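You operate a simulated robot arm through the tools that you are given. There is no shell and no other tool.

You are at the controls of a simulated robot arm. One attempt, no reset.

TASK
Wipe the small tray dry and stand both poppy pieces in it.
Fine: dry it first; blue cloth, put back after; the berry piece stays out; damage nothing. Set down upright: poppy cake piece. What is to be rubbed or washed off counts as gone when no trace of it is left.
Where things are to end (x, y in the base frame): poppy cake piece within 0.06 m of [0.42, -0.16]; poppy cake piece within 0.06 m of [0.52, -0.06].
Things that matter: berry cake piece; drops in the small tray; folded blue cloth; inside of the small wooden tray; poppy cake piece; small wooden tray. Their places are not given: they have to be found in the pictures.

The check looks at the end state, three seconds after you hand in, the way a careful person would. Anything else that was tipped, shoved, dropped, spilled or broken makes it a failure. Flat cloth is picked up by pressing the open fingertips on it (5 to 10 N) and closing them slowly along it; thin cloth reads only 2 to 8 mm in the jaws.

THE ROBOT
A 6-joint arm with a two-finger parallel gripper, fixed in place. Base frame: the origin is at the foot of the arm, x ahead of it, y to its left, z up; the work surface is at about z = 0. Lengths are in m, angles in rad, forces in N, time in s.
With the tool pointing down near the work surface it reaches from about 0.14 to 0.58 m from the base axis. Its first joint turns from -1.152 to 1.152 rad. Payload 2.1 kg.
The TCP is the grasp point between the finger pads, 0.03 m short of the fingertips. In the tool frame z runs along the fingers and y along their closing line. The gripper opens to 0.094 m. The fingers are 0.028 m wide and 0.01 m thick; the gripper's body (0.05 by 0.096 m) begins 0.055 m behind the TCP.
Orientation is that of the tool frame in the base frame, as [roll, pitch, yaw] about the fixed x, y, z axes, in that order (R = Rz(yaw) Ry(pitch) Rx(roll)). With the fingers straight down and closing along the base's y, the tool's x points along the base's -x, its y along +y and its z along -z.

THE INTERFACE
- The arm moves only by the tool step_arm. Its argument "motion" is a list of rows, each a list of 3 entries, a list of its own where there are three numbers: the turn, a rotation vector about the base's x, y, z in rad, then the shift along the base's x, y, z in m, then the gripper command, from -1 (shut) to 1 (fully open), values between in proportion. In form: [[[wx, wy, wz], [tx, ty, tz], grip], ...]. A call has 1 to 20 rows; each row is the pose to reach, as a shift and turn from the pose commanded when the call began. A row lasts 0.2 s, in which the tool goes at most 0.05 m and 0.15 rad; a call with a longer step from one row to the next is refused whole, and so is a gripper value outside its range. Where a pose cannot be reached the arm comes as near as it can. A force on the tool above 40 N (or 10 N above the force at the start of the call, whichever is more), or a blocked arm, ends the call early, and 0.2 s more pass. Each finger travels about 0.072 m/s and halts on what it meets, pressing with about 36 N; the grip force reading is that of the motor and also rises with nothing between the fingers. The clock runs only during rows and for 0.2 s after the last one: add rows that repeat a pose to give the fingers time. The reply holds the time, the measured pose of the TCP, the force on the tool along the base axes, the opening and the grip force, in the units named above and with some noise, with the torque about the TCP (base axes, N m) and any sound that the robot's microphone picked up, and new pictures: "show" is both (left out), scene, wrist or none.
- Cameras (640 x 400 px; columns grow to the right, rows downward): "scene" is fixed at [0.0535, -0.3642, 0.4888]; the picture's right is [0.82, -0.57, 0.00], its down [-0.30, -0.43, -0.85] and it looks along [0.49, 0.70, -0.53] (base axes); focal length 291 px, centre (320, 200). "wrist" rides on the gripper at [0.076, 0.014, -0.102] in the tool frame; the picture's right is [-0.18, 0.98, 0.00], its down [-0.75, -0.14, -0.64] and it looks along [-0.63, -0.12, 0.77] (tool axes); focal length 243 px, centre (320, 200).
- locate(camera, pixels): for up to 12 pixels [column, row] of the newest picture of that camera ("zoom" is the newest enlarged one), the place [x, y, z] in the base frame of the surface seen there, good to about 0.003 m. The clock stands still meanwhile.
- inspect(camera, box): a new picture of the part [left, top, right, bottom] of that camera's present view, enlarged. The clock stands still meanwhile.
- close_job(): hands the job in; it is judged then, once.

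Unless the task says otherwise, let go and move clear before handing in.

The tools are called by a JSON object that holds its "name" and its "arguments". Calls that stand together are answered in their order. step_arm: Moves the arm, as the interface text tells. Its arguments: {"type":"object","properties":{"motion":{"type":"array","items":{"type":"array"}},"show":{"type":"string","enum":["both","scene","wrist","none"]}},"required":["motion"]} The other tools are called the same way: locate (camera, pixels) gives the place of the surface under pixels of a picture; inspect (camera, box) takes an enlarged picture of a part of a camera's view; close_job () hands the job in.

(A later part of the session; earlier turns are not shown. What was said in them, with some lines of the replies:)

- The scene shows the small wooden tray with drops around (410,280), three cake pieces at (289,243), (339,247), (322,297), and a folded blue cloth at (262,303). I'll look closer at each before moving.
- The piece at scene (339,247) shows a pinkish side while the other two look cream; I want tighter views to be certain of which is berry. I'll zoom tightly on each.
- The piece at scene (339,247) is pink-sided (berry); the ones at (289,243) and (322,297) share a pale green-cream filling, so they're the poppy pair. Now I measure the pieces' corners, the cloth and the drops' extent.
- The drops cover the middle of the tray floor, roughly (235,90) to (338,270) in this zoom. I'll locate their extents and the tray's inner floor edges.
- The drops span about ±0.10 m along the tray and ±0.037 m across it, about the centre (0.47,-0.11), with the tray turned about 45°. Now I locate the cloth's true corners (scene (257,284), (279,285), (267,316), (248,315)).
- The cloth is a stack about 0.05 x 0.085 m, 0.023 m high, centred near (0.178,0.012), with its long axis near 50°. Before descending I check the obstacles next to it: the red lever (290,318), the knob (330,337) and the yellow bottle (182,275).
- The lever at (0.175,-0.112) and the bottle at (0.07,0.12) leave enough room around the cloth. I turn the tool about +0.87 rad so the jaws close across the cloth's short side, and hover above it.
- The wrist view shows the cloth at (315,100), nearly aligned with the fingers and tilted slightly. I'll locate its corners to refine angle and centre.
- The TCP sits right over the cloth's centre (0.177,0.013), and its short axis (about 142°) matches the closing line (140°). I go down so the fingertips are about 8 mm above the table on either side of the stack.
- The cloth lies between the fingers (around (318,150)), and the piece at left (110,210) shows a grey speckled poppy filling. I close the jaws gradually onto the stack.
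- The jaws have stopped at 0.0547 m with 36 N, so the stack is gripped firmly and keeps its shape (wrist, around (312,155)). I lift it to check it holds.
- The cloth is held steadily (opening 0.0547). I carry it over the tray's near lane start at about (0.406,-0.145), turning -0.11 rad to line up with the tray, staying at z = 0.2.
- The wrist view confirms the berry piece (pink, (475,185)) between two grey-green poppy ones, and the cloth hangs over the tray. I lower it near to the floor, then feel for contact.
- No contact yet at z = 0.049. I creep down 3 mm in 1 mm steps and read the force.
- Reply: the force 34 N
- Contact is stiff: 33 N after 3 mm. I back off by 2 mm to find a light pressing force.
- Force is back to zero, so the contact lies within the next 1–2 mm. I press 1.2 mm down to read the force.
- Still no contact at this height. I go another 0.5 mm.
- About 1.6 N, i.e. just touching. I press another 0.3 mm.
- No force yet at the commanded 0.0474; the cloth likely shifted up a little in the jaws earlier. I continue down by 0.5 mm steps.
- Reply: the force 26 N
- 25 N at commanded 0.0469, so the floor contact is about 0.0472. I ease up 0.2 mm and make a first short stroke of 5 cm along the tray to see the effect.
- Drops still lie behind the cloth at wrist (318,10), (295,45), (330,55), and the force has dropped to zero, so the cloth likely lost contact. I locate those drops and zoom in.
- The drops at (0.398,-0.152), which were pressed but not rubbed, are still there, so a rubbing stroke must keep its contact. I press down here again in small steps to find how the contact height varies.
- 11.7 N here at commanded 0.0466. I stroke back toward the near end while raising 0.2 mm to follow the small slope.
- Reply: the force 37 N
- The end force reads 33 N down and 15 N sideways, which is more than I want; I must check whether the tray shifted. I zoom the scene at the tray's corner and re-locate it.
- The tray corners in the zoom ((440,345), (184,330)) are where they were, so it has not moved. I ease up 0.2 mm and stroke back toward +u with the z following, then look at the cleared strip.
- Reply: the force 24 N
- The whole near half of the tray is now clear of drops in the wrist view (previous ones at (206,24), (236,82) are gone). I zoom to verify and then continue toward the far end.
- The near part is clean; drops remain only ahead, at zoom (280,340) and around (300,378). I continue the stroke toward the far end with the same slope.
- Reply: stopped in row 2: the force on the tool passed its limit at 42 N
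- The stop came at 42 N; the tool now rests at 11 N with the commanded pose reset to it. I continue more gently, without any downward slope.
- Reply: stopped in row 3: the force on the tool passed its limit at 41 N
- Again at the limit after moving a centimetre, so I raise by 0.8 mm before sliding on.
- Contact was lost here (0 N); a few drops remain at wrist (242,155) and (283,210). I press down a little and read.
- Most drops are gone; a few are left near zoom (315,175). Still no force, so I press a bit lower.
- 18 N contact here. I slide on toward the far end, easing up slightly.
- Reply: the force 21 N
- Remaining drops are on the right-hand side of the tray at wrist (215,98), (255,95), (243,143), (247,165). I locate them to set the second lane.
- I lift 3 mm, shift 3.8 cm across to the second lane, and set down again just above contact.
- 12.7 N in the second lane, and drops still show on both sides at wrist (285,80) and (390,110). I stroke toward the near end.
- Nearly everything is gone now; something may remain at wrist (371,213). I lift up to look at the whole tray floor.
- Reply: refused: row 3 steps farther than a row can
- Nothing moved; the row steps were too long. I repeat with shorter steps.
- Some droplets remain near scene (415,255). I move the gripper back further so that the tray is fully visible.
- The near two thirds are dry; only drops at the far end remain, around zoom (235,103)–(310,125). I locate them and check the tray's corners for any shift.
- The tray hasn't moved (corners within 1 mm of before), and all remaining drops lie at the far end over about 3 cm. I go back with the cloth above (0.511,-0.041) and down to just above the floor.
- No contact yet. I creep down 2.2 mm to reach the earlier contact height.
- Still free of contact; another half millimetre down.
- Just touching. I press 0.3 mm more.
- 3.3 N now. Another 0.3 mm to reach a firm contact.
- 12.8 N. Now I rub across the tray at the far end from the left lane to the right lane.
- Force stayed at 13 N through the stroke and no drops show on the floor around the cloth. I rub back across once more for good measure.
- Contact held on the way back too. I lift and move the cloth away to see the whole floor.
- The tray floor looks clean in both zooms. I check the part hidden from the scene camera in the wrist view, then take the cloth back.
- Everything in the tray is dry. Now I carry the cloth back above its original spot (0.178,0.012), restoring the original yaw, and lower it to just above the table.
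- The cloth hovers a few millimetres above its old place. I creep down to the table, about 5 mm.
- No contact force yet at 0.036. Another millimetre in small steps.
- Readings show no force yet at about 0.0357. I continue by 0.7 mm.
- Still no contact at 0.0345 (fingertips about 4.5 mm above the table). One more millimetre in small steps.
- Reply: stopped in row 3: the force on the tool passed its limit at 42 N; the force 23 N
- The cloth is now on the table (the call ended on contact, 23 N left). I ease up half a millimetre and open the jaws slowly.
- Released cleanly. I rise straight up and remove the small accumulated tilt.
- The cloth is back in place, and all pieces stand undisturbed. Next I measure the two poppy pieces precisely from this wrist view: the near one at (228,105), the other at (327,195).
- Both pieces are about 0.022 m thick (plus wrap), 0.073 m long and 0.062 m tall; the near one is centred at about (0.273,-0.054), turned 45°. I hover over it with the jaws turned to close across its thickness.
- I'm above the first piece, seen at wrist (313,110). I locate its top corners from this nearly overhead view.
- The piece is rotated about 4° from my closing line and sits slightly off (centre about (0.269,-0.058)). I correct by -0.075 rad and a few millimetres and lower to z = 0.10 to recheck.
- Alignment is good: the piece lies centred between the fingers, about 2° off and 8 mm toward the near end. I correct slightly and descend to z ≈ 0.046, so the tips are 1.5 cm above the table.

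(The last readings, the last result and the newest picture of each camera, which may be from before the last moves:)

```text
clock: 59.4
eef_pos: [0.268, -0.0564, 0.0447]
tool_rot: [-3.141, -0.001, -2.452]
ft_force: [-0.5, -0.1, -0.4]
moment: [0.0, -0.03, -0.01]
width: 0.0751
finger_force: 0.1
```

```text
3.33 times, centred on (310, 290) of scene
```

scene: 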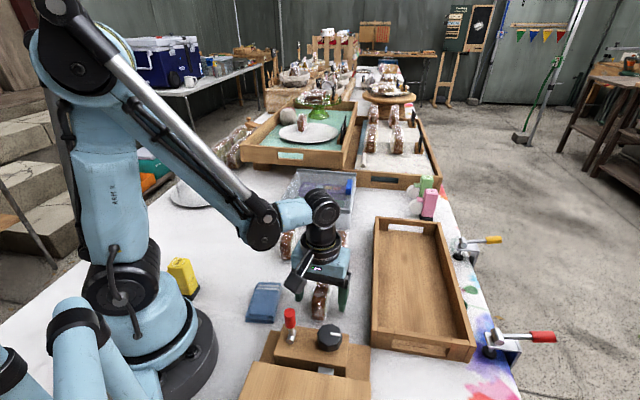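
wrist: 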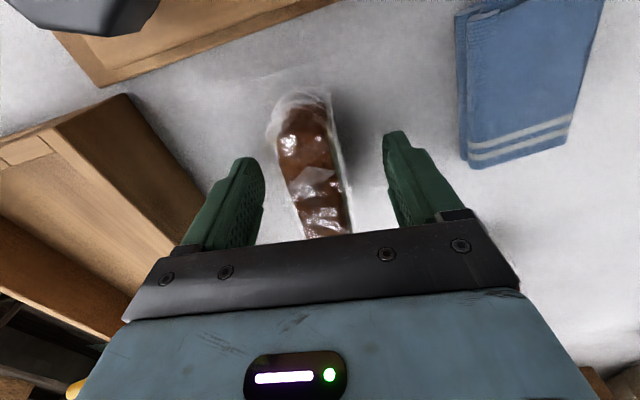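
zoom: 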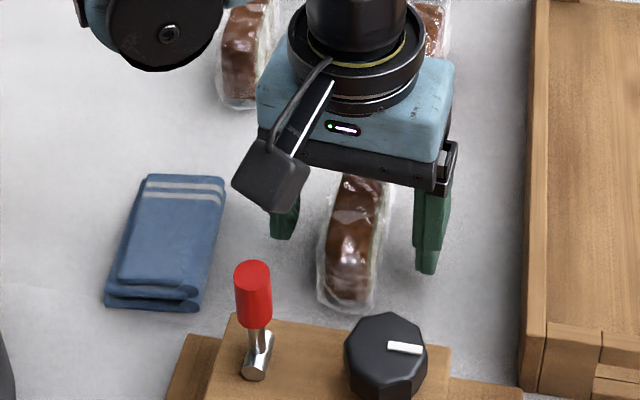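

The piece stands freely between the fingers and the camera bracket clears the lever. I close in stages, first to about 0.036 m.

{"name": "step_arm", "arguments": {"motion": [[[0, 0, 0], [0, 0, 0], 0.3], [[0, 0, 0], [0, 0, 0], 0.1], [[0, 0, 0], [0, 0, 0], -0.05], [[0, 0, 0], [0, 0, 0], -0.15], [[0, 0, 0], [0, 0, 0], -0.23], [[0, 0, 0], [0, 0, 0], -0.23]], "show": "wrist"}}

```text
clock: 60.8
eef_pos: [0.2691, -0.0563, 0.0445]
tool_rot: [-3.141, -0.001, -2.452]
ft_force: [0.4, -0.3, -0.2]
moment: [0.02, -0.01, 0.03]
width: 0.0361
finger_force: 0.4
```

wrist: 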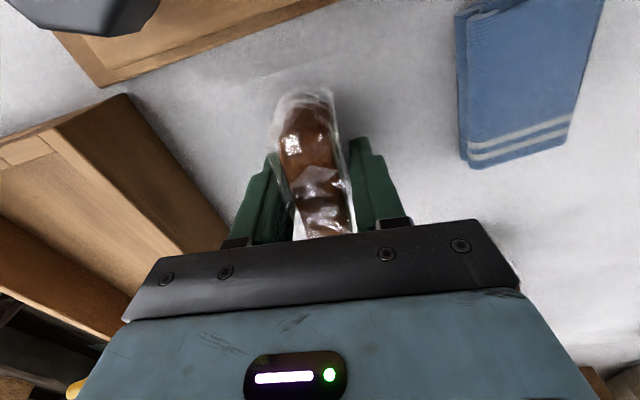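

Width 0.036 with no force yet. I continue closing by small amounts to find first contact.

{"name": "step_arm", "arguments": {"motion": [[[0, 0, 0], [0, 0, 0], -0.26], [[0, 0, 0], [0, 0, 0], -0.29], [[0, 0, 0], [0, 0, 0], -0.32], [[0, 0, 0], [0, 0, 0], -0.32]], "show": "none"}}

```text
clock: 61.8
eef_pos: [0.2696, -0.0548, 0.0448]
tool_rot: [-3.141, -0.001, -2.453]
ft_force: [0.4, 0.2, -0.4]
moment: [-0.05, 0.02, 0.0]
width: 0.0342
finger_force: 8.7
```

First grip at 0.0342 m with 8.7 N, a gentle hold. I tighten a touch and make a small test lift.

{"name": "step_arm", "arguments": {"motion": [[[0, 0, 0], [0, 0, 0], -0.35], [[0, 0, 0], [0, 0, 0.002], -0.35], [[0, 0, 0], [0, 0, 0.006], -0.35], [[0, 0, 0], [0, 0, 0.012], -0.35], [[0, 0, 0], [0, 0, 0.02], -0.35], [[0, 0, 0], [0, 0, 0.02], -0.35]]}}

{"name": "inspect", "arguments": {"camera": "scene", "box": [250, 220, 370, 340]}}

```text
clock: 63.2
eef_pos: [0.2687, -0.0559, 0.0652]
tool_rot: [-3.14, -0.001, -2.453]
ft_force: [-0.4, 0.2, -0.7]
moment: [-0.01, 0.0, -0.04]
width: 0.0346
finger_force: 8.6
```

scene: 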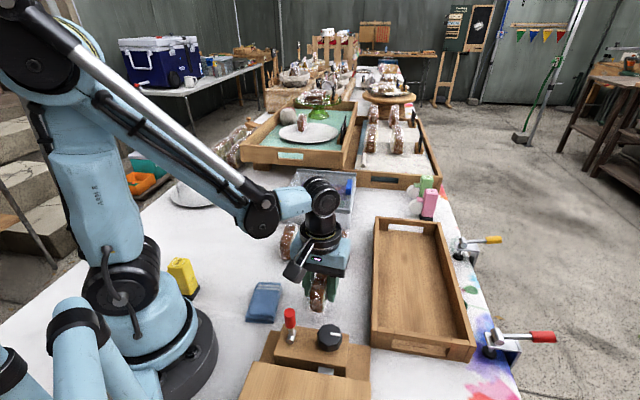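
wrist: 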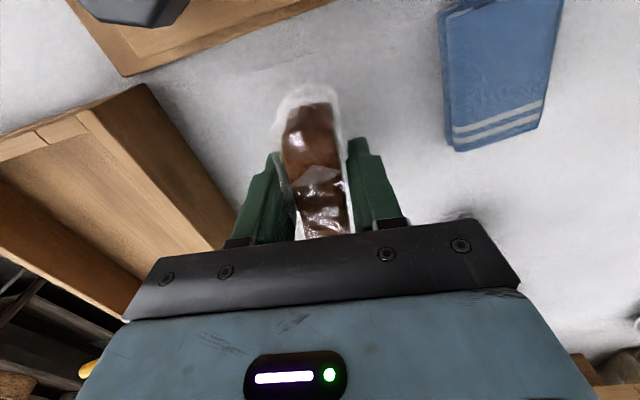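

```text
3.33 times, centred on (310, 280) of scene
```

zoom: 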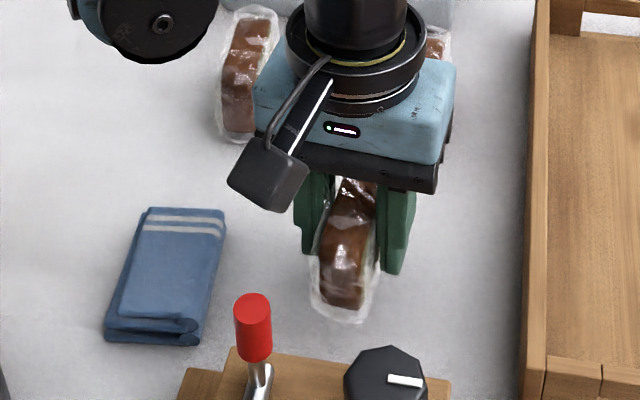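

The piece is held steadily at 8.6 N and upright. I raise it to z ≈ 0.165 and carry it toward the far spot, turning +0.088 rad to match the tray.

{"name": "step_arm", "arguments": {"motion": [[[0, 0, 0], [0, 0, 0.02], -0.38], [[0, 0, 0], [0, 0, 0.05], -0.38], [[0, 0, 0], [0, 0, 0.08], -0.38], [[0, 0, 0.01], [0.01, 0, 0.1], -0.38], [[0, 0, 0.02], [0.035, 0, 0.1], -0.38], [[0, 0, 0.03], [0.065, 0, 0.1], -0.38], [[0, 0, 0.04], [0.095, 0, 0.1], -0.38], [[0, 0, 0.05], [0.125, 0, 0.1], -0.38], [[0, 0, 0.06], [0.155, 0, 0.1], -0.38], [[0, 0, 0.07], [0.185, 0, 0.1], -0.38], [[0, 0, 0.08], [0.215, 0, 0.1], -0.38], [[0, 0, 0.088], [0.24, 0, 0.1], -0.38], [[0, 0, 0.088], [0.2543, -0.0005, 0.1], -0.38], [[0, 0, 0.088], [0.2543, -0.0005, 0.1], -0.38], [[0, 0, 0.088], [0.2543, -0.0005, 0.1], -0.38]]}}

```text
clock: 66.4
eef_pos: [0.5266, -0.0577, 0.1665]
tool_rot: [-3.14, 0.0, -2.365]
ft_force: [-0.3, -0.7, -1.8]
moment: [-0.02, -0.01, 0.02]
width: 0.0342
finger_force: 9.0
```

scene: 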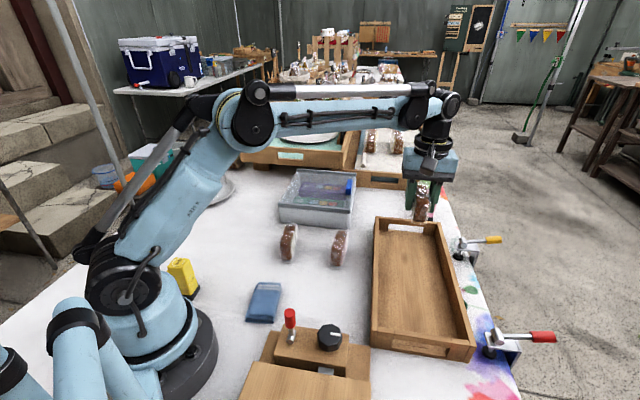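
wrist: 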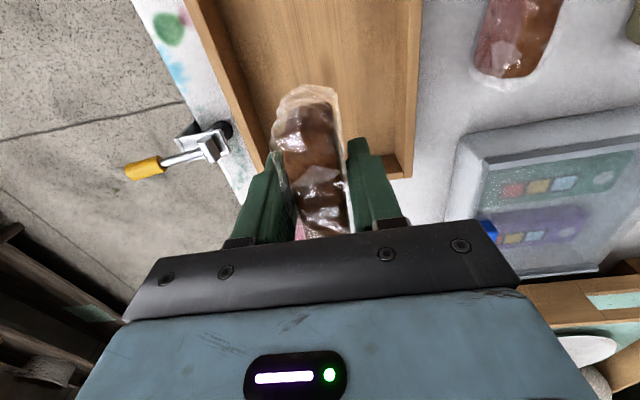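

The piece hangs above the far half of the tray, lined up with it. I lower it to about 5 mm above the floor.

{"name": "step_arm", "arguments": {"motion": [[[0, 0, 0], [-0.001, 0, -0.02], -0.38], [[0, 0, 0], [-0.002, 0, -0.045], -0.38], [[0, 0, 0], [-0.002, 0, -0.07], -0.38], [[0, 0, 0], [-0.002, 0, -0.09], -0.38], [[0, 0, 0], [-0.002, 0, -0.102], -0.38], [[0, 0, 0], [-0.002, 0, -0.107], -0.38], [[0, 0, 0], [-0.002, 0, -0.107], -0.38]]}}

```text
clock: 68.0
eef_pos: [0.522, -0.0585, 0.0597]
tool_rot: [3.141, -0.001, -2.366]
ft_force: [-0.3, 0.9, -1.1]
moment: [-0.02, 0.02, -0.01]
width: 0.0344
finger_force: 8.7
```

scene: 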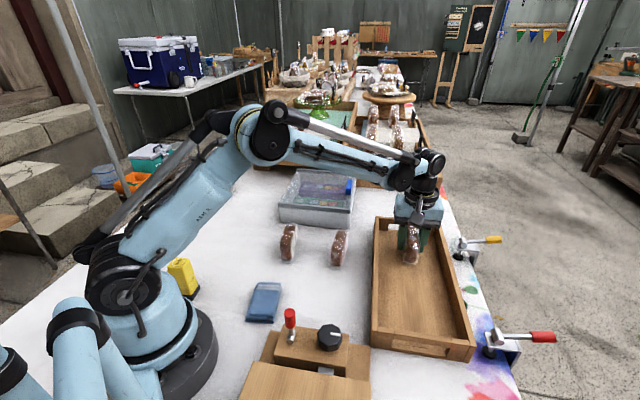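
wrist: 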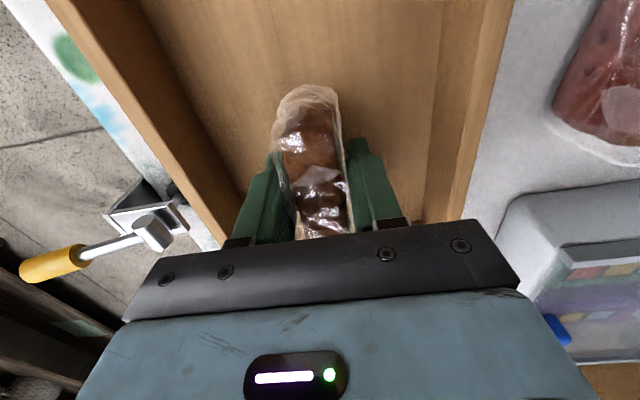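

The piece is inside the tray just above the floor. I creep down in 1 mm steps and watch for contact.

{"name": "step_arm", "arguments": {"motion": [[[0, 0, 0], [0, 0, -0.001], -0.38], [[0, 0, 0], [0, 0, -0.002], -0.38], [[0, 0, 0], [0, 0, -0.003], -0.38], [[0, 0, 0], [0, 0, -0.003], -0.38]], "show": "none"}}

```text
clock: 69.0
eef_pos: [0.5198, -0.0563, 0.0551]
tool_rot: [3.141, 0.001, -2.365]
ft_force: [-0.2, 0.5, 0.2]
moment: [-0.01, 0.01, 0.0]
width: 0.0343
finger_force: 9.2
```

{"name": "step_arm", "arguments": {"motion": [[[0, 0, 0], [0, 0, -0.0005], -0.38], [[0, 0, 0], [0, 0, -0.001], -0.38], [[0, 0, 0], [0, 0, -0.001], -0.38]], "show": "none"}}

```text
clock: 69.8
eef_pos: [0.5226, -0.057, 0.0541]
tool_rot: [3.141, -0.001, -2.364]
ft_force: [-0.6, -1.2, 5.4]
moment: [-0.03, -0.04, -0.01]
width: 0.0345
finger_force: 9.2
```

5.4 N upward: the piece stands on the tray floor. I open the jaws slowly.

{"name": "step_arm", "arguments": {"motion": [[[0, 0, 0], [0, 0, 0], -0.28], [[0, 0, 0], [0, 0, 0], -0.2], [[0, 0, 0], [0, 0, 0], -0.1], [[0, 0, 0], [0, 0, 0], 0.05], [[0, 0, 0], [0, 0, 0], 0.2], [[0, 0, 0], [0, 0, 0], 0.25], [[0, 0, 0], [0, 0, 0], 0.25]]}}

```text
clock: 71.4
eef_pos: [0.5232, -0.0578, 0.0547]
tool_rot: [-3.14, -0.001, -2.364]
ft_force: [0.3, 0.5, 0.4]
moment: [-0.03, 0.01, -0.01]
width: 0.0588
finger_force: 0.1
```

scene: 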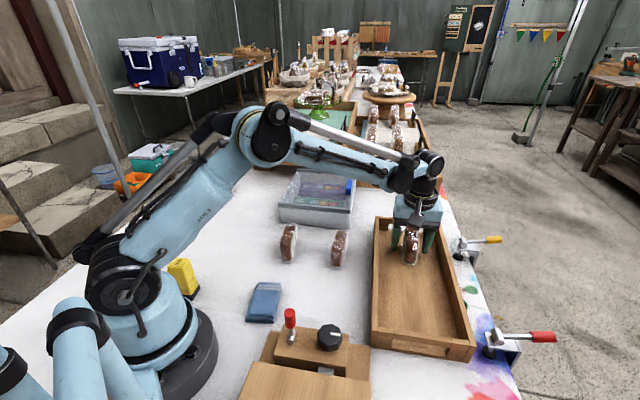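
wrist: 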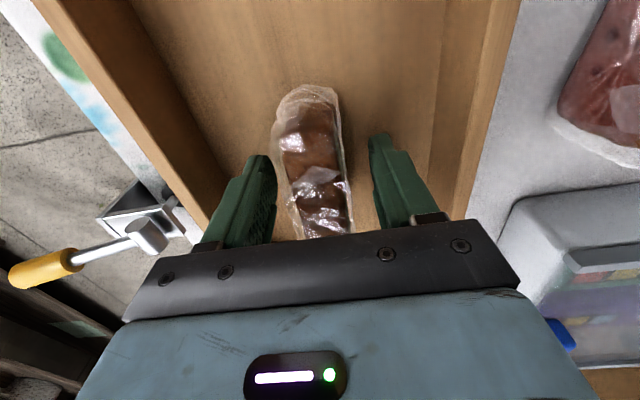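

The piece stands upright on its own between the open fingers (wrist (312,165)). I rise straight up.

{"name": "step_arm", "arguments": {"motion": [[[0, 0, 0], [0, 0, 0.015], 0.25], [[0, 0, 0], [0, 0, 0.045], 0.25], [[0, 0, 0], [0, 0, 0.085], 0.25], [[0, 0, 0], [0, 0, 0.125], 0.3], [[0, 0, 0], [0, 0, 0.16], 0.6], [[0, 0, 0], [0, 0, 0.16], 0.6]]}}

{"name": "inspect", "arguments": {"camera": "scene", "box": [365, 210, 485, 360]}}

```text
clock: 72.8
eef_pos: [0.5227, -0.0561, 0.2164]
tool_rot: [3.141, 0.0, -2.364]
ft_force: [0.2, 0.2, -0.1]
moment: [0.01, 0.02, -0.01]
width: 0.0752
finger_force: 0.1
```

scene: 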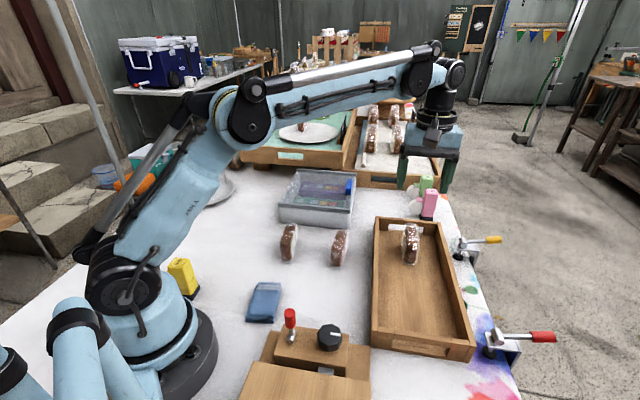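
wrist: 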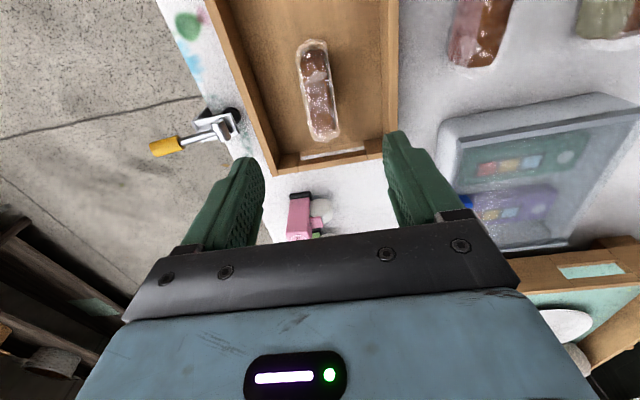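

```text
2.67 times, centred on (425, 285) of scene
```

zoom: 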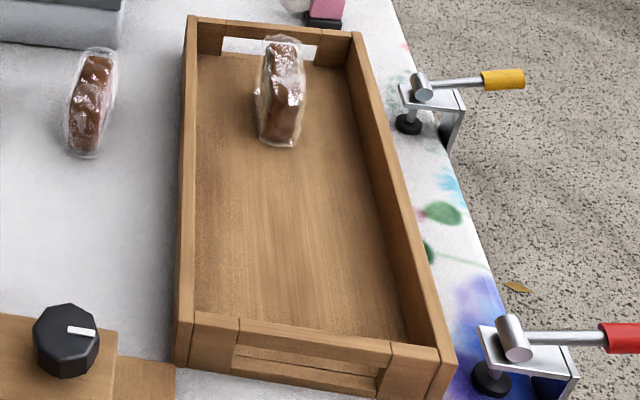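

The first piece stands in the tray's far half. For the second piece I check the grey container next to it (scene (318,200)) for clearance.

{"name": "locate", "arguments": {"camera": "scene", "pixels": [[281, 206], [281, 220], [348, 213], [346, 228], [354, 177], [298, 172], [315, 225], [289, 228], [288, 243], [289, 262], [410, 228], [411, 245]]}}

```text
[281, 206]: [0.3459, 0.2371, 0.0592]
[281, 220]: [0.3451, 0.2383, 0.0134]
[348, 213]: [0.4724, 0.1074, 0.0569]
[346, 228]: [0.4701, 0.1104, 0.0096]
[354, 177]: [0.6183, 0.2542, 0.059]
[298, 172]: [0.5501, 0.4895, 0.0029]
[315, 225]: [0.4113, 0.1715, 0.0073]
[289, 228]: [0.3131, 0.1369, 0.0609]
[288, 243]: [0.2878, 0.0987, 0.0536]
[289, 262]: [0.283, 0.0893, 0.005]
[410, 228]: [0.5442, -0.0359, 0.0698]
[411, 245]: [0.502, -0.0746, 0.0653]
```

Clear: the container's face is 7 cm beyond the piece. I hover over the second poppy piece near (0.297,0.119).

{"name": "step_arm", "arguments": {"motion": [[[0, 0, 0], [-0.025, 0.02, 0], 0.6], [[0, 0, 0], [-0.055, 0.043, 0], 0.6], [[0, 0, 0], [-0.085, 0.066, 0], 0.6], [[0, 0, 0], [-0.115, 0.09, 0], 0.6], [[0, 0, 0], [-0.145, 0.113, 0], 0.6], [[0, 0, 0], [-0.175, 0.137, -0.01], 0.6], [[0, 0, 0], [-0.205, 0.16, -0.03], 0.6], [[0, 0, 0], [-0.225, 0.176, -0.055], 0.6], [[0, 0, 0], [-0.225, 0.176, -0.075], 0.6], [[0, 0, 0], [-0.225, 0.176, -0.075], 0.6], [[0, 0, 0], [-0.225, 0.176, -0.075], 0.6]]}}

{"name": "inspect", "arguments": {"camera": "wrist", "box": [270, 40, 360, 180]}}

```text
clock: 75.2
eef_pos: [0.2955, 0.1203, 0.1399]
tool_rot: [3.141, 0.003, -2.365]
ft_force: [0.9, -0.7, 0.4]
moment: [0.0, -0.01, -0.01]
width: 0.0753
finger_force: 0.1
```

scene: 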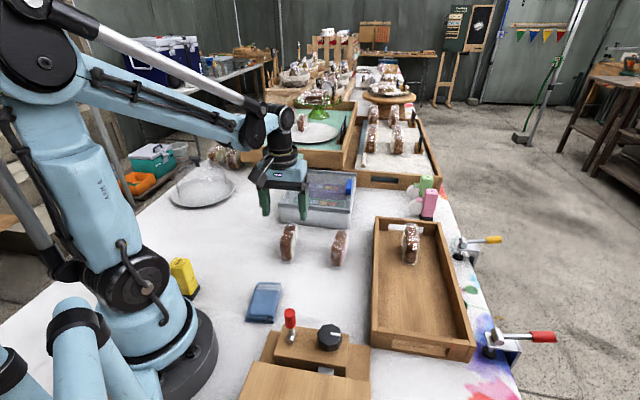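
wrist: 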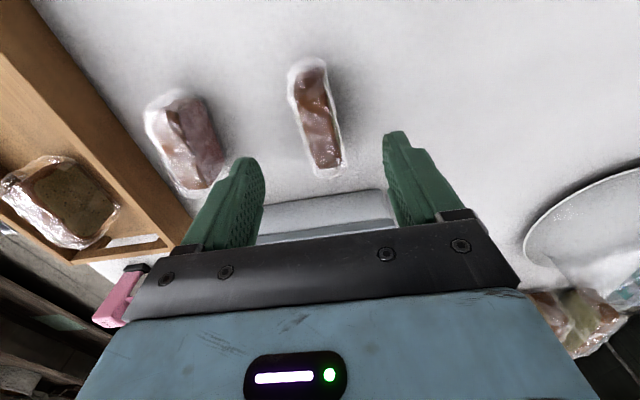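

```text
2.86 times, centred on (315, 110) of wrist
```

zoom: 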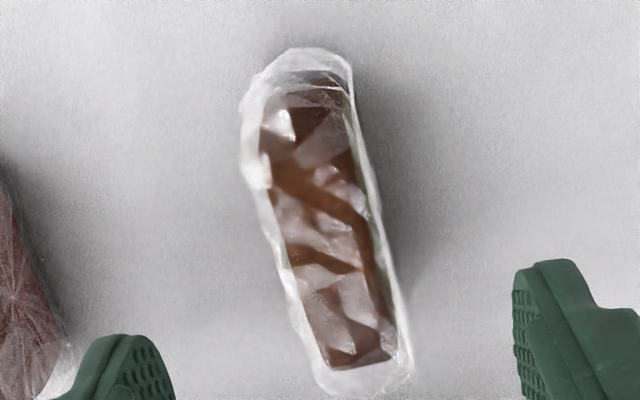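

Well centred already; the piece is about 2° counter-clockwise of my jaws. I turn +0.04 rad and descend to z ≈ 0.045.

{"name": "step_arm", "arguments": {"motion": [[[0, 0, 0.04], [0, 0, -0.015], 0.6], [[0, 0, 0.04], [0, 0, -0.035], 0.6], [[0, 0, 0.04], [0, 0, -0.055], 0.6], [[0, 0, 0.04], [0, 0, -0.075], 0.6], [[0, 0, 0.04], [0, 0, -0.088], 0.6], [[0, 0, 0.04], [0, 0, -0.094], 0.6], [[0, 0, 0.04], [0, 0, -0.094], 0.6]]}}

{"name": "inspect", "arguments": {"camera": "scene", "box": [240, 180, 370, 290]}}

```text
clock: 76.8
eef_pos: [0.2979, 0.1196, 0.0456]
tool_rot: [3.141, 0.001, -2.325]
ft_force: [-0.1, -0.4, -0.3]
moment: [-0.04, 0.01, 0.0]
width: 0.0752
finger_force: 0.1
```

scene: 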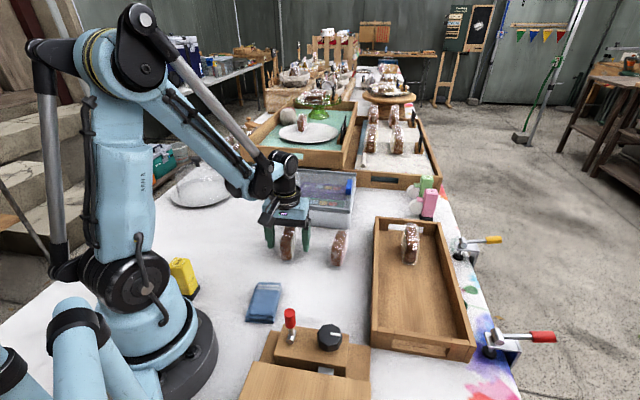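
wrist: 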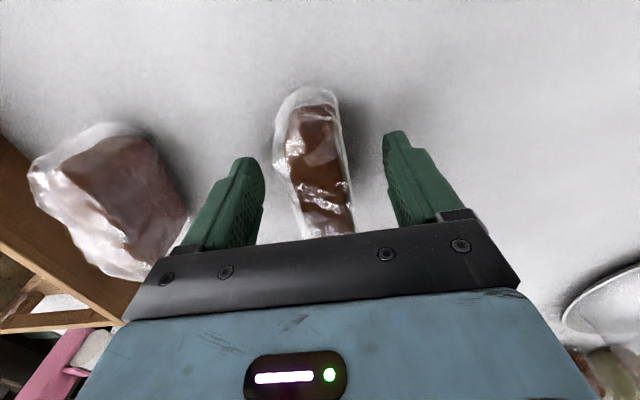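

```text
3.64 times, centred on (305, 235) of scene
```

zoom: 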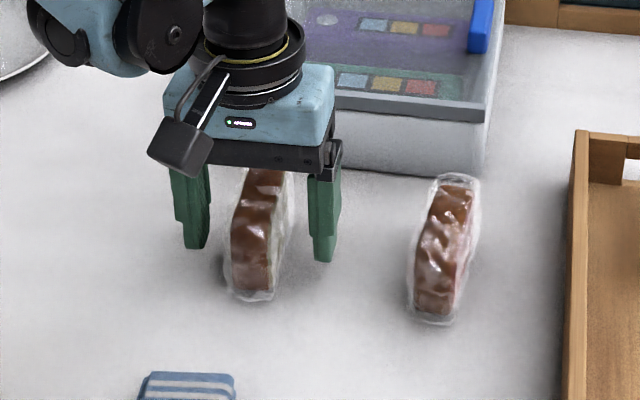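

The second piece stands centred between the fingers, and the berry piece is well outside. I close gently as before.

{"name": "step_arm", "arguments": {"motion": [[[0, 0, 0], [0, 0, 0], 0.3], [[0, 0, 0], [0, 0, 0], 0.1], [[0, 0, 0], [0, 0, 0], -0.05], [[0, 0, 0], [0, 0, 0], -0.15], [[0, 0, 0], [0, 0, 0], -0.22], [[0, 0, 0], [0, 0, 0], -0.26], [[0, 0, 0], [0, 0, 0], -0.29], [[0, 0, 0], [0, 0, 0], -0.32], [[0, 0, 0], [0, 0, 0], -0.35], [[0, 0, 0], [0, 0, 0], -0.35]], "show": "wrist"}}

```text
clock: 79.0
eef_pos: [0.2974, 0.1186, 0.046]
tool_rot: [3.141, 0.0, -2.325]
ft_force: [0.7, -0.2, 0.9]
moment: [0.08, -0.01, -0.03]
width: 0.0343
finger_force: 9.1
```

wrist: 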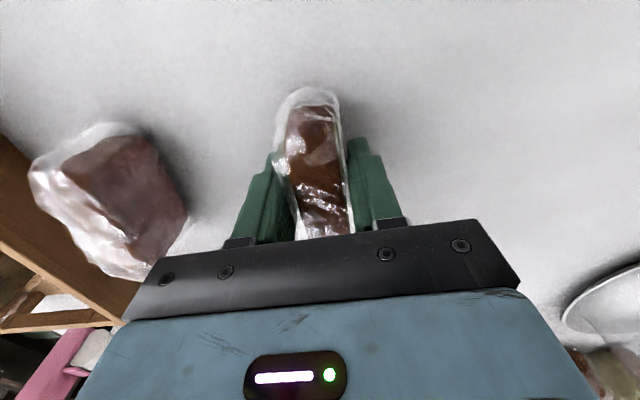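

Gripped at 0.0343 m with 9 N. I lift slowly to z ≈ 0.165.

{"name": "step_arm", "arguments": {"motion": [[[0, 0, 0], [0, 0, 0.002], -0.38], [[0, 0, 0], [0, 0, 0.006], -0.38], [[0, 0, 0], [0, 0, 0.015], -0.38], [[0, 0, 0], [0, 0, 0.035], -0.38], [[0, 0, 0], [0, 0, 0.06], -0.38], [[0, 0, 0], [0, 0, 0.09], -0.38], [[0, 0, 0], [0, 0, 0.12], -0.38], [[0, 0, 0], [0, 0, 0.12], -0.38]]}}

```text
clock: 80.8
eef_pos: [0.2979, 0.1164, 0.1657]
tool_rot: [3.141, -0.001, -2.324]
ft_force: [-0.4, 0.1, -0.8]
moment: [0.01, 0.01, 0.04]
width: 0.0342
finger_force: 8.7
```

scene: 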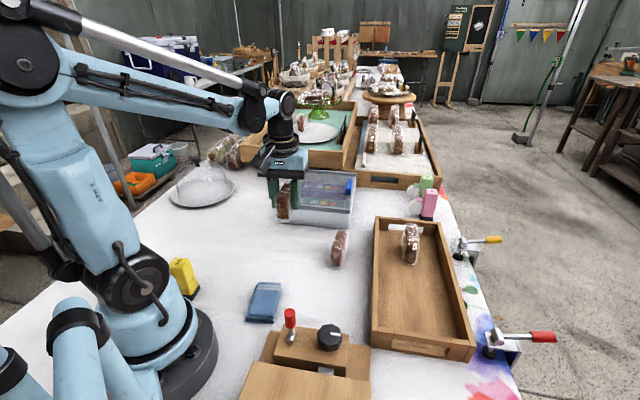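
wrist: 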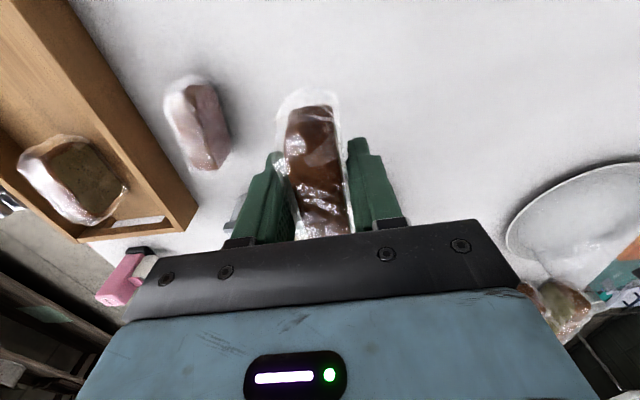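

The piece is held upright and the berry piece still stands at wrist (198,125). I carry it over to above the near half of the tray at about (0.421,-0.159).

{"name": "step_arm", "arguments": {"motion": [[[0, 0, 0], [0.006, -0.014, 0], -0.38], [[0, 0, -0.01], [0.018, -0.04, 0], -0.38], [[0, 0, -0.02], [0.03, -0.068, 0], -0.38], [[0, 0, -0.03], [0.042, -0.095, 0], -0.38], [[0, 0, -0.04], [0.055, -0.123, 0], -0.38], [[0, 0, -0.04], [0.067, -0.15, 0], -0.38], [[0, 0, -0.04], [0.08, -0.178, 0], -0.38], [[0, 0, -0.04], [0.092, -0.206, 0], -0.38], [[0, 0, -0.04], [0.104, -0.233, 0], -0.38], [[0, 0, -0.04], [0.115, -0.258, 0], -0.38], [[0, 0, -0.04], [0.1235, -0.277, 0], -0.38], [[0, 0, -0.04], [0.1235, -0.277, 0], -0.38], [[0, 0, -0.04], [0.1235, -0.277, 0], -0.38]]}}

```text
clock: 83.6
eef_pos: [0.4204, -0.1593, 0.1663]
tool_rot: [-3.141, 0.0, -2.364]
ft_force: [1.1, -0.3, -1.5]
moment: [-0.01, 0.0, -0.02]
width: 0.0341
finger_force: 8.5
```

scene: 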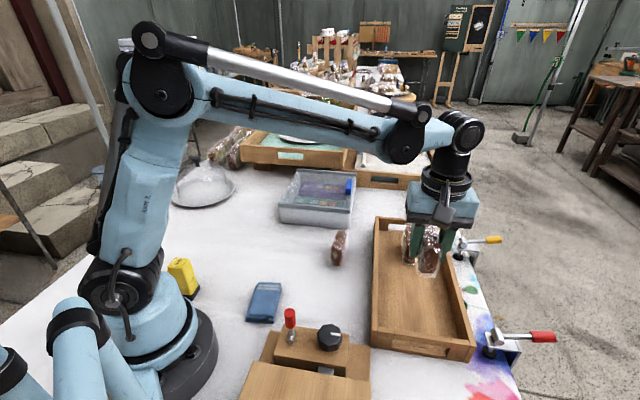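
wrist: 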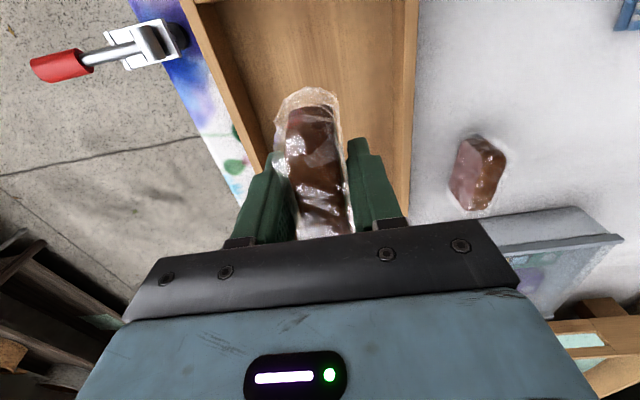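

I'm above (0.420,-0.159) with the piece steady. I lower to about 6 mm above the tray floor.

{"name": "step_arm", "arguments": {"motion": [[[0, 0, 0], [0, 0, -0.02], -0.38], [[0, 0, 0], [0, 0, -0.045], -0.38], [[0, 0, 0], [0, 0, -0.07], -0.38], [[0, 0, 0], [0, 0, -0.09], -0.38], [[0, 0, 0], [0, 0, -0.1], -0.38], [[0, 0, 0], [0, 0, -0.105], -0.38], [[0, 0, 0], [0, 0, -0.105], -0.38]]}}

```text
clock: 85.2
eef_pos: [0.4199, -0.1606, 0.0603]
tool_rot: [3.14, -0.001, -2.365]
ft_force: [-0.1, -0.6, 0.3]
moment: [-0.04, 0.02, 0.0]
width: 0.0344
finger_force: 8.6
```

scene: 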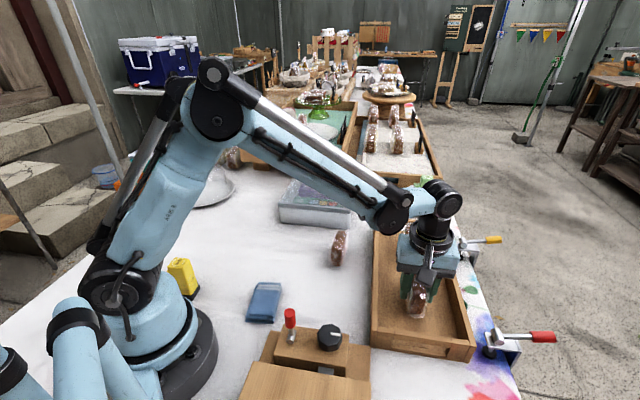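
wrist: 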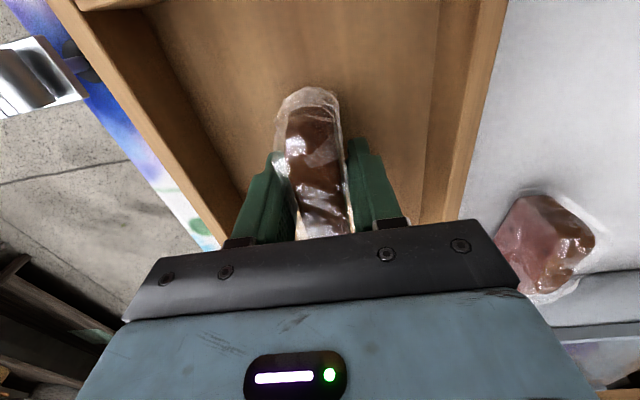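

Just above the floor now. I creep down 4 mm and read the force.

{"name": "step_arm", "arguments": {"motion": [[[0, 0, 0], [0, 0, -0.001], -0.38], [[0, 0, 0], [0, 0, -0.002], -0.38], [[0, 0, 0], [0, 0, -0.003], -0.38], [[0, 0, 0], [0, 0, -0.004], -0.38], [[0, 0, 0], [0, 0, -0.004], -0.38]], "show": "none"}}

```text
clock: 86.4
eef_pos: [0.4205, -0.1594, 0.0565]
tool_rot: [-3.14, 0.0, -2.365]
ft_force: [-0.2, 0.4, -0.4]
moment: [0.01, 0.0, -0.03]
width: 0.0342
finger_force: 8.6
```

{"name": "step_arm", "arguments": {"motion": [[[0, 0, 0], [0, 0, -0.0005], -0.38], [[0, 0, 0], [0, 0, -0.001], -0.38], [[0, 0, 0], [0, 0, -0.001], -0.38]], "show": "none"}}

```text
clock: 87.2
eef_pos: [0.419, -0.159, 0.0558]
tool_rot: [3.141, 0.002, -2.365]
ft_force: [0.7, -1.0, 5.2]
moment: [0.02, -0.03, -0.02]
width: 0.0345
finger_force: 8.6
```

5.2 N upward: the second piece stands on the tray floor. I open the jaws slowly.

{"name": "step_arm", "arguments": {"motion": [[[0, 0, 0], [0, 0, 0], -0.28], [[0, 0, 0], [0, 0, 0], -0.2], [[0, 0, 0], [0, 0, 0], -0.1], [[0, 0, 0], [0, 0, 0], 0.05], [[0, 0, 0], [0, 0, 0], 0.2], [[0, 0, 0], [0, 0, 0], 0.25], [[0, 0, 0], [0, 0, 0], 0.25]]}}

```text
clock: 88.8
eef_pos: [0.4205, -0.1582, 0.0554]
tool_rot: [3.141, 0.0, -2.366]
ft_force: [-0.6, -0.7, 0.2]
moment: [-0.03, -0.02, -0.01]
width: 0.0587
finger_force: 0.1
```

scene: 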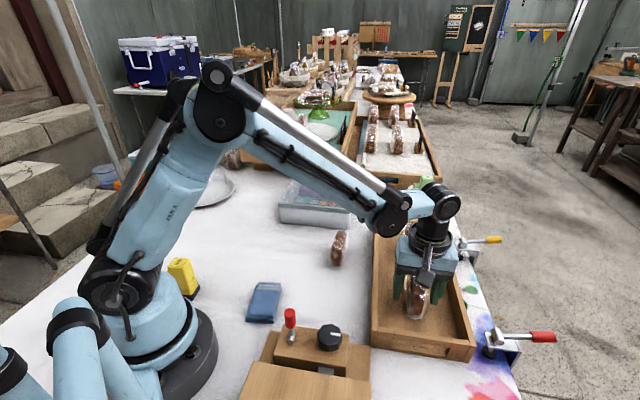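
wrist: 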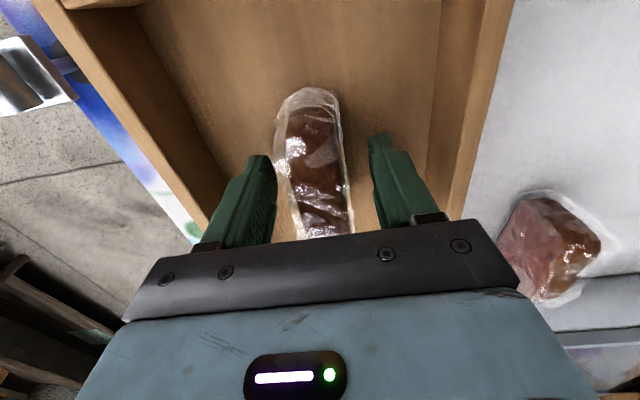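

The piece stands freely between the open fingers. I rise straight up, then move back clear of everything.

{"name": "step_arm", "arguments": {"motion": [[[0, 0, 0], [0, 0, 0.015], 0.25], [[0, 0, 0], [0, 0, 0.045], 0.25], [[0, 0, 0], [0, 0, 0.085], 0.25], [[0, 0, 0], [0, 0, 0.125], 0.25], [[0, 0, 0], [0, 0, 0.165], 0.25], [[0, 0, 0], [-0.02, 0.03, 0.19], 0.25], [[0, 0, 0], [-0.05, 0.06, 0.21], 0.25], [[0, 0, 0], [-0.08, 0.09, 0.22], 0.25], [[0, 0, 0], [-0.11, 0.12, 0.23], 0.25], [[0, 0, 0], [-0.14, 0.15, 0.24], 0.25], [[0, 0, 0], [-0.15, 0.16, 0.24], 0.25], [[0, 0, 0], [-0.15, 0.16, 0.24], 0.25]]}}

{"name": "inspect", "arguments": {"camera": "scene", "box": [365, 210, 485, 360]}}

{"name": "inspect", "arguments": {"camera": "scene", "box": [230, 200, 390, 340]}}

```text
clock: 91.4
eef_pos: [0.2708, 0.0028, 0.2969]
tool_rot: [3.14, 0.0, -2.364]
ft_force: [0.2, 0.4, 0.3]
moment: [-0.02, 0.0, -0.01]
width: 0.0587
finger_force: 0.0
```

scene: 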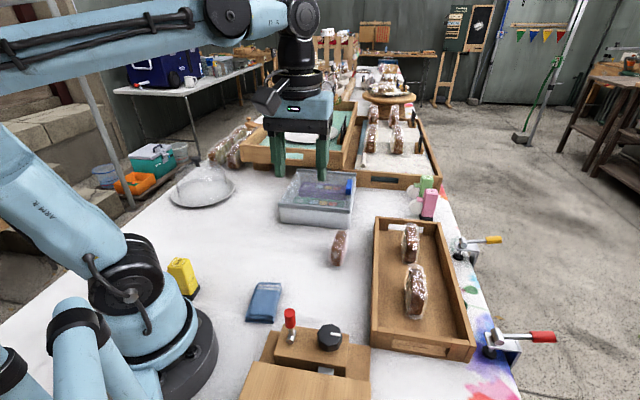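
wrist: 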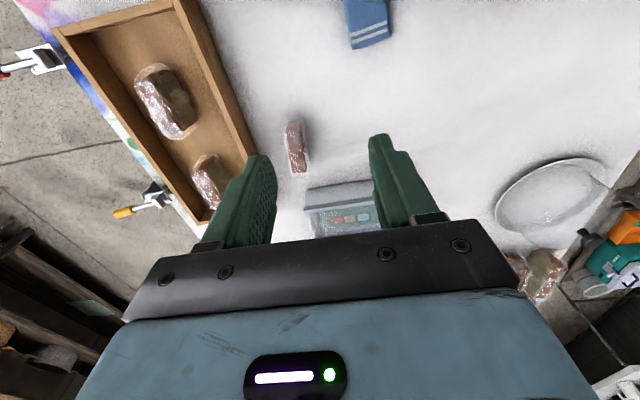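

```text
2.67 times, centred on (425, 285) of scene
```

zoom: 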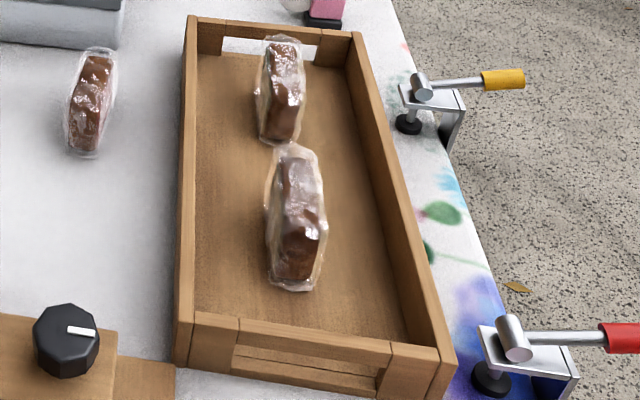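

```text
2.86 times, centred on (310, 270) of scene
```

zoom: 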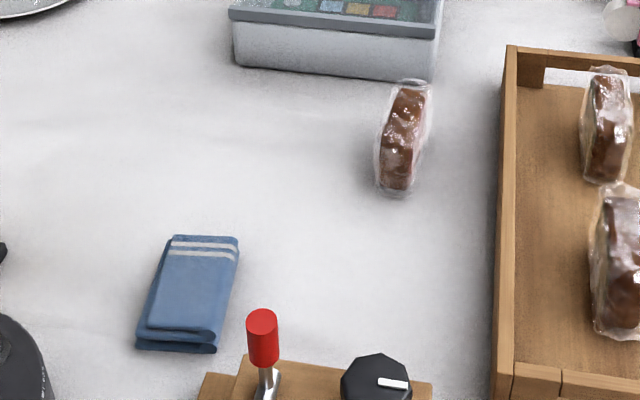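

Both poppy pieces stand upright in the clean tray, and the berry piece, cloth, tray and container appear undisturbed. I verify final positions by locating the pieces' tops, the cloth corners and the tray corners.

{"name": "locate", "arguments": {"camera": "scene", "pixels": [[411, 226], [411, 240], [415, 270], [418, 300], [377, 219], [439, 225], [472, 344], [341, 233], [339, 247]]}}

{"name": "locate", "arguments": {"camera": "zoom", "pixels": [[180, 242], [230, 245], [198, 328], [150, 325], [190, 285], [210, 350], [138, 348]]}}

{"name": "inspect", "arguments": {"camera": "wrist", "box": [80, 0, 340, 230]}}

```text
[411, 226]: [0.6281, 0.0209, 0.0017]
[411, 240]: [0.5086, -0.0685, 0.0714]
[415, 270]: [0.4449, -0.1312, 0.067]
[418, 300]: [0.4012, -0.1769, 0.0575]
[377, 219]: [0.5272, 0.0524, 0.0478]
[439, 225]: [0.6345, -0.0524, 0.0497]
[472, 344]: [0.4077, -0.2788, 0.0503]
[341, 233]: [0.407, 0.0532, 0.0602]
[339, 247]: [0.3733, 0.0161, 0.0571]
```

```text
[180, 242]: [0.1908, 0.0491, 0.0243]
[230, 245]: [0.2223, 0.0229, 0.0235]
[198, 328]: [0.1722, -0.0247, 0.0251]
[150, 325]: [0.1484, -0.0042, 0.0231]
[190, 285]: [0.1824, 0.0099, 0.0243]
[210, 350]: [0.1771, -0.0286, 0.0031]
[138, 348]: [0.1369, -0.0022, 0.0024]
```

```text
1.74 times, centred on (210, 115) of wrist
```

zoom: 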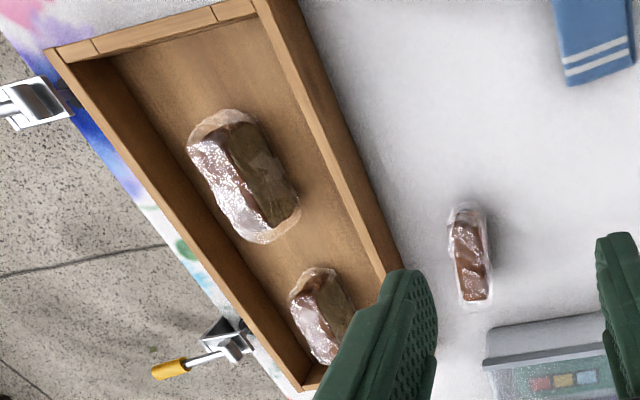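

Final check: the pieces stand at about (0.42,-0.16) and (0.52,-0.06). The tray floor is dry and the tray hasn't moved. The cloth is back within about 5 mm of where it lay, and the berry piece is untouched outside the tray. The gripper is open and clear, so I hand in.

{"name": "close_job", "arguments": {}}

```text
The job is handed in.
```

The job is handed in: the small tray is wiped dry and both poppy pieces stand upright in it. The hand-in reply did not include a verdict, so the result below is from my last pictures.

- **Tray:** no drops were visible anywhere on the floor after wiping. The tray's corners were within a few millimetres of where they started.
- **Poppy pieces:** they stand at about (0.42, -0.16) and (0.52, -0.06), which are the two places you gave. I gripped each with only about 9 N, and neither slipped or tipped.
- **Blue cloth:** it is back in its place, about 5 mm off and turned very slightly from how it lay.
- **Berry piece:** it was not touched and still stands outside the tray.

While wiping, the downward press briefly passed the 40 N limit twice and stopped the arm, and it did so once more when I set the cloth back on the table. I eased off each time and saw no damage.
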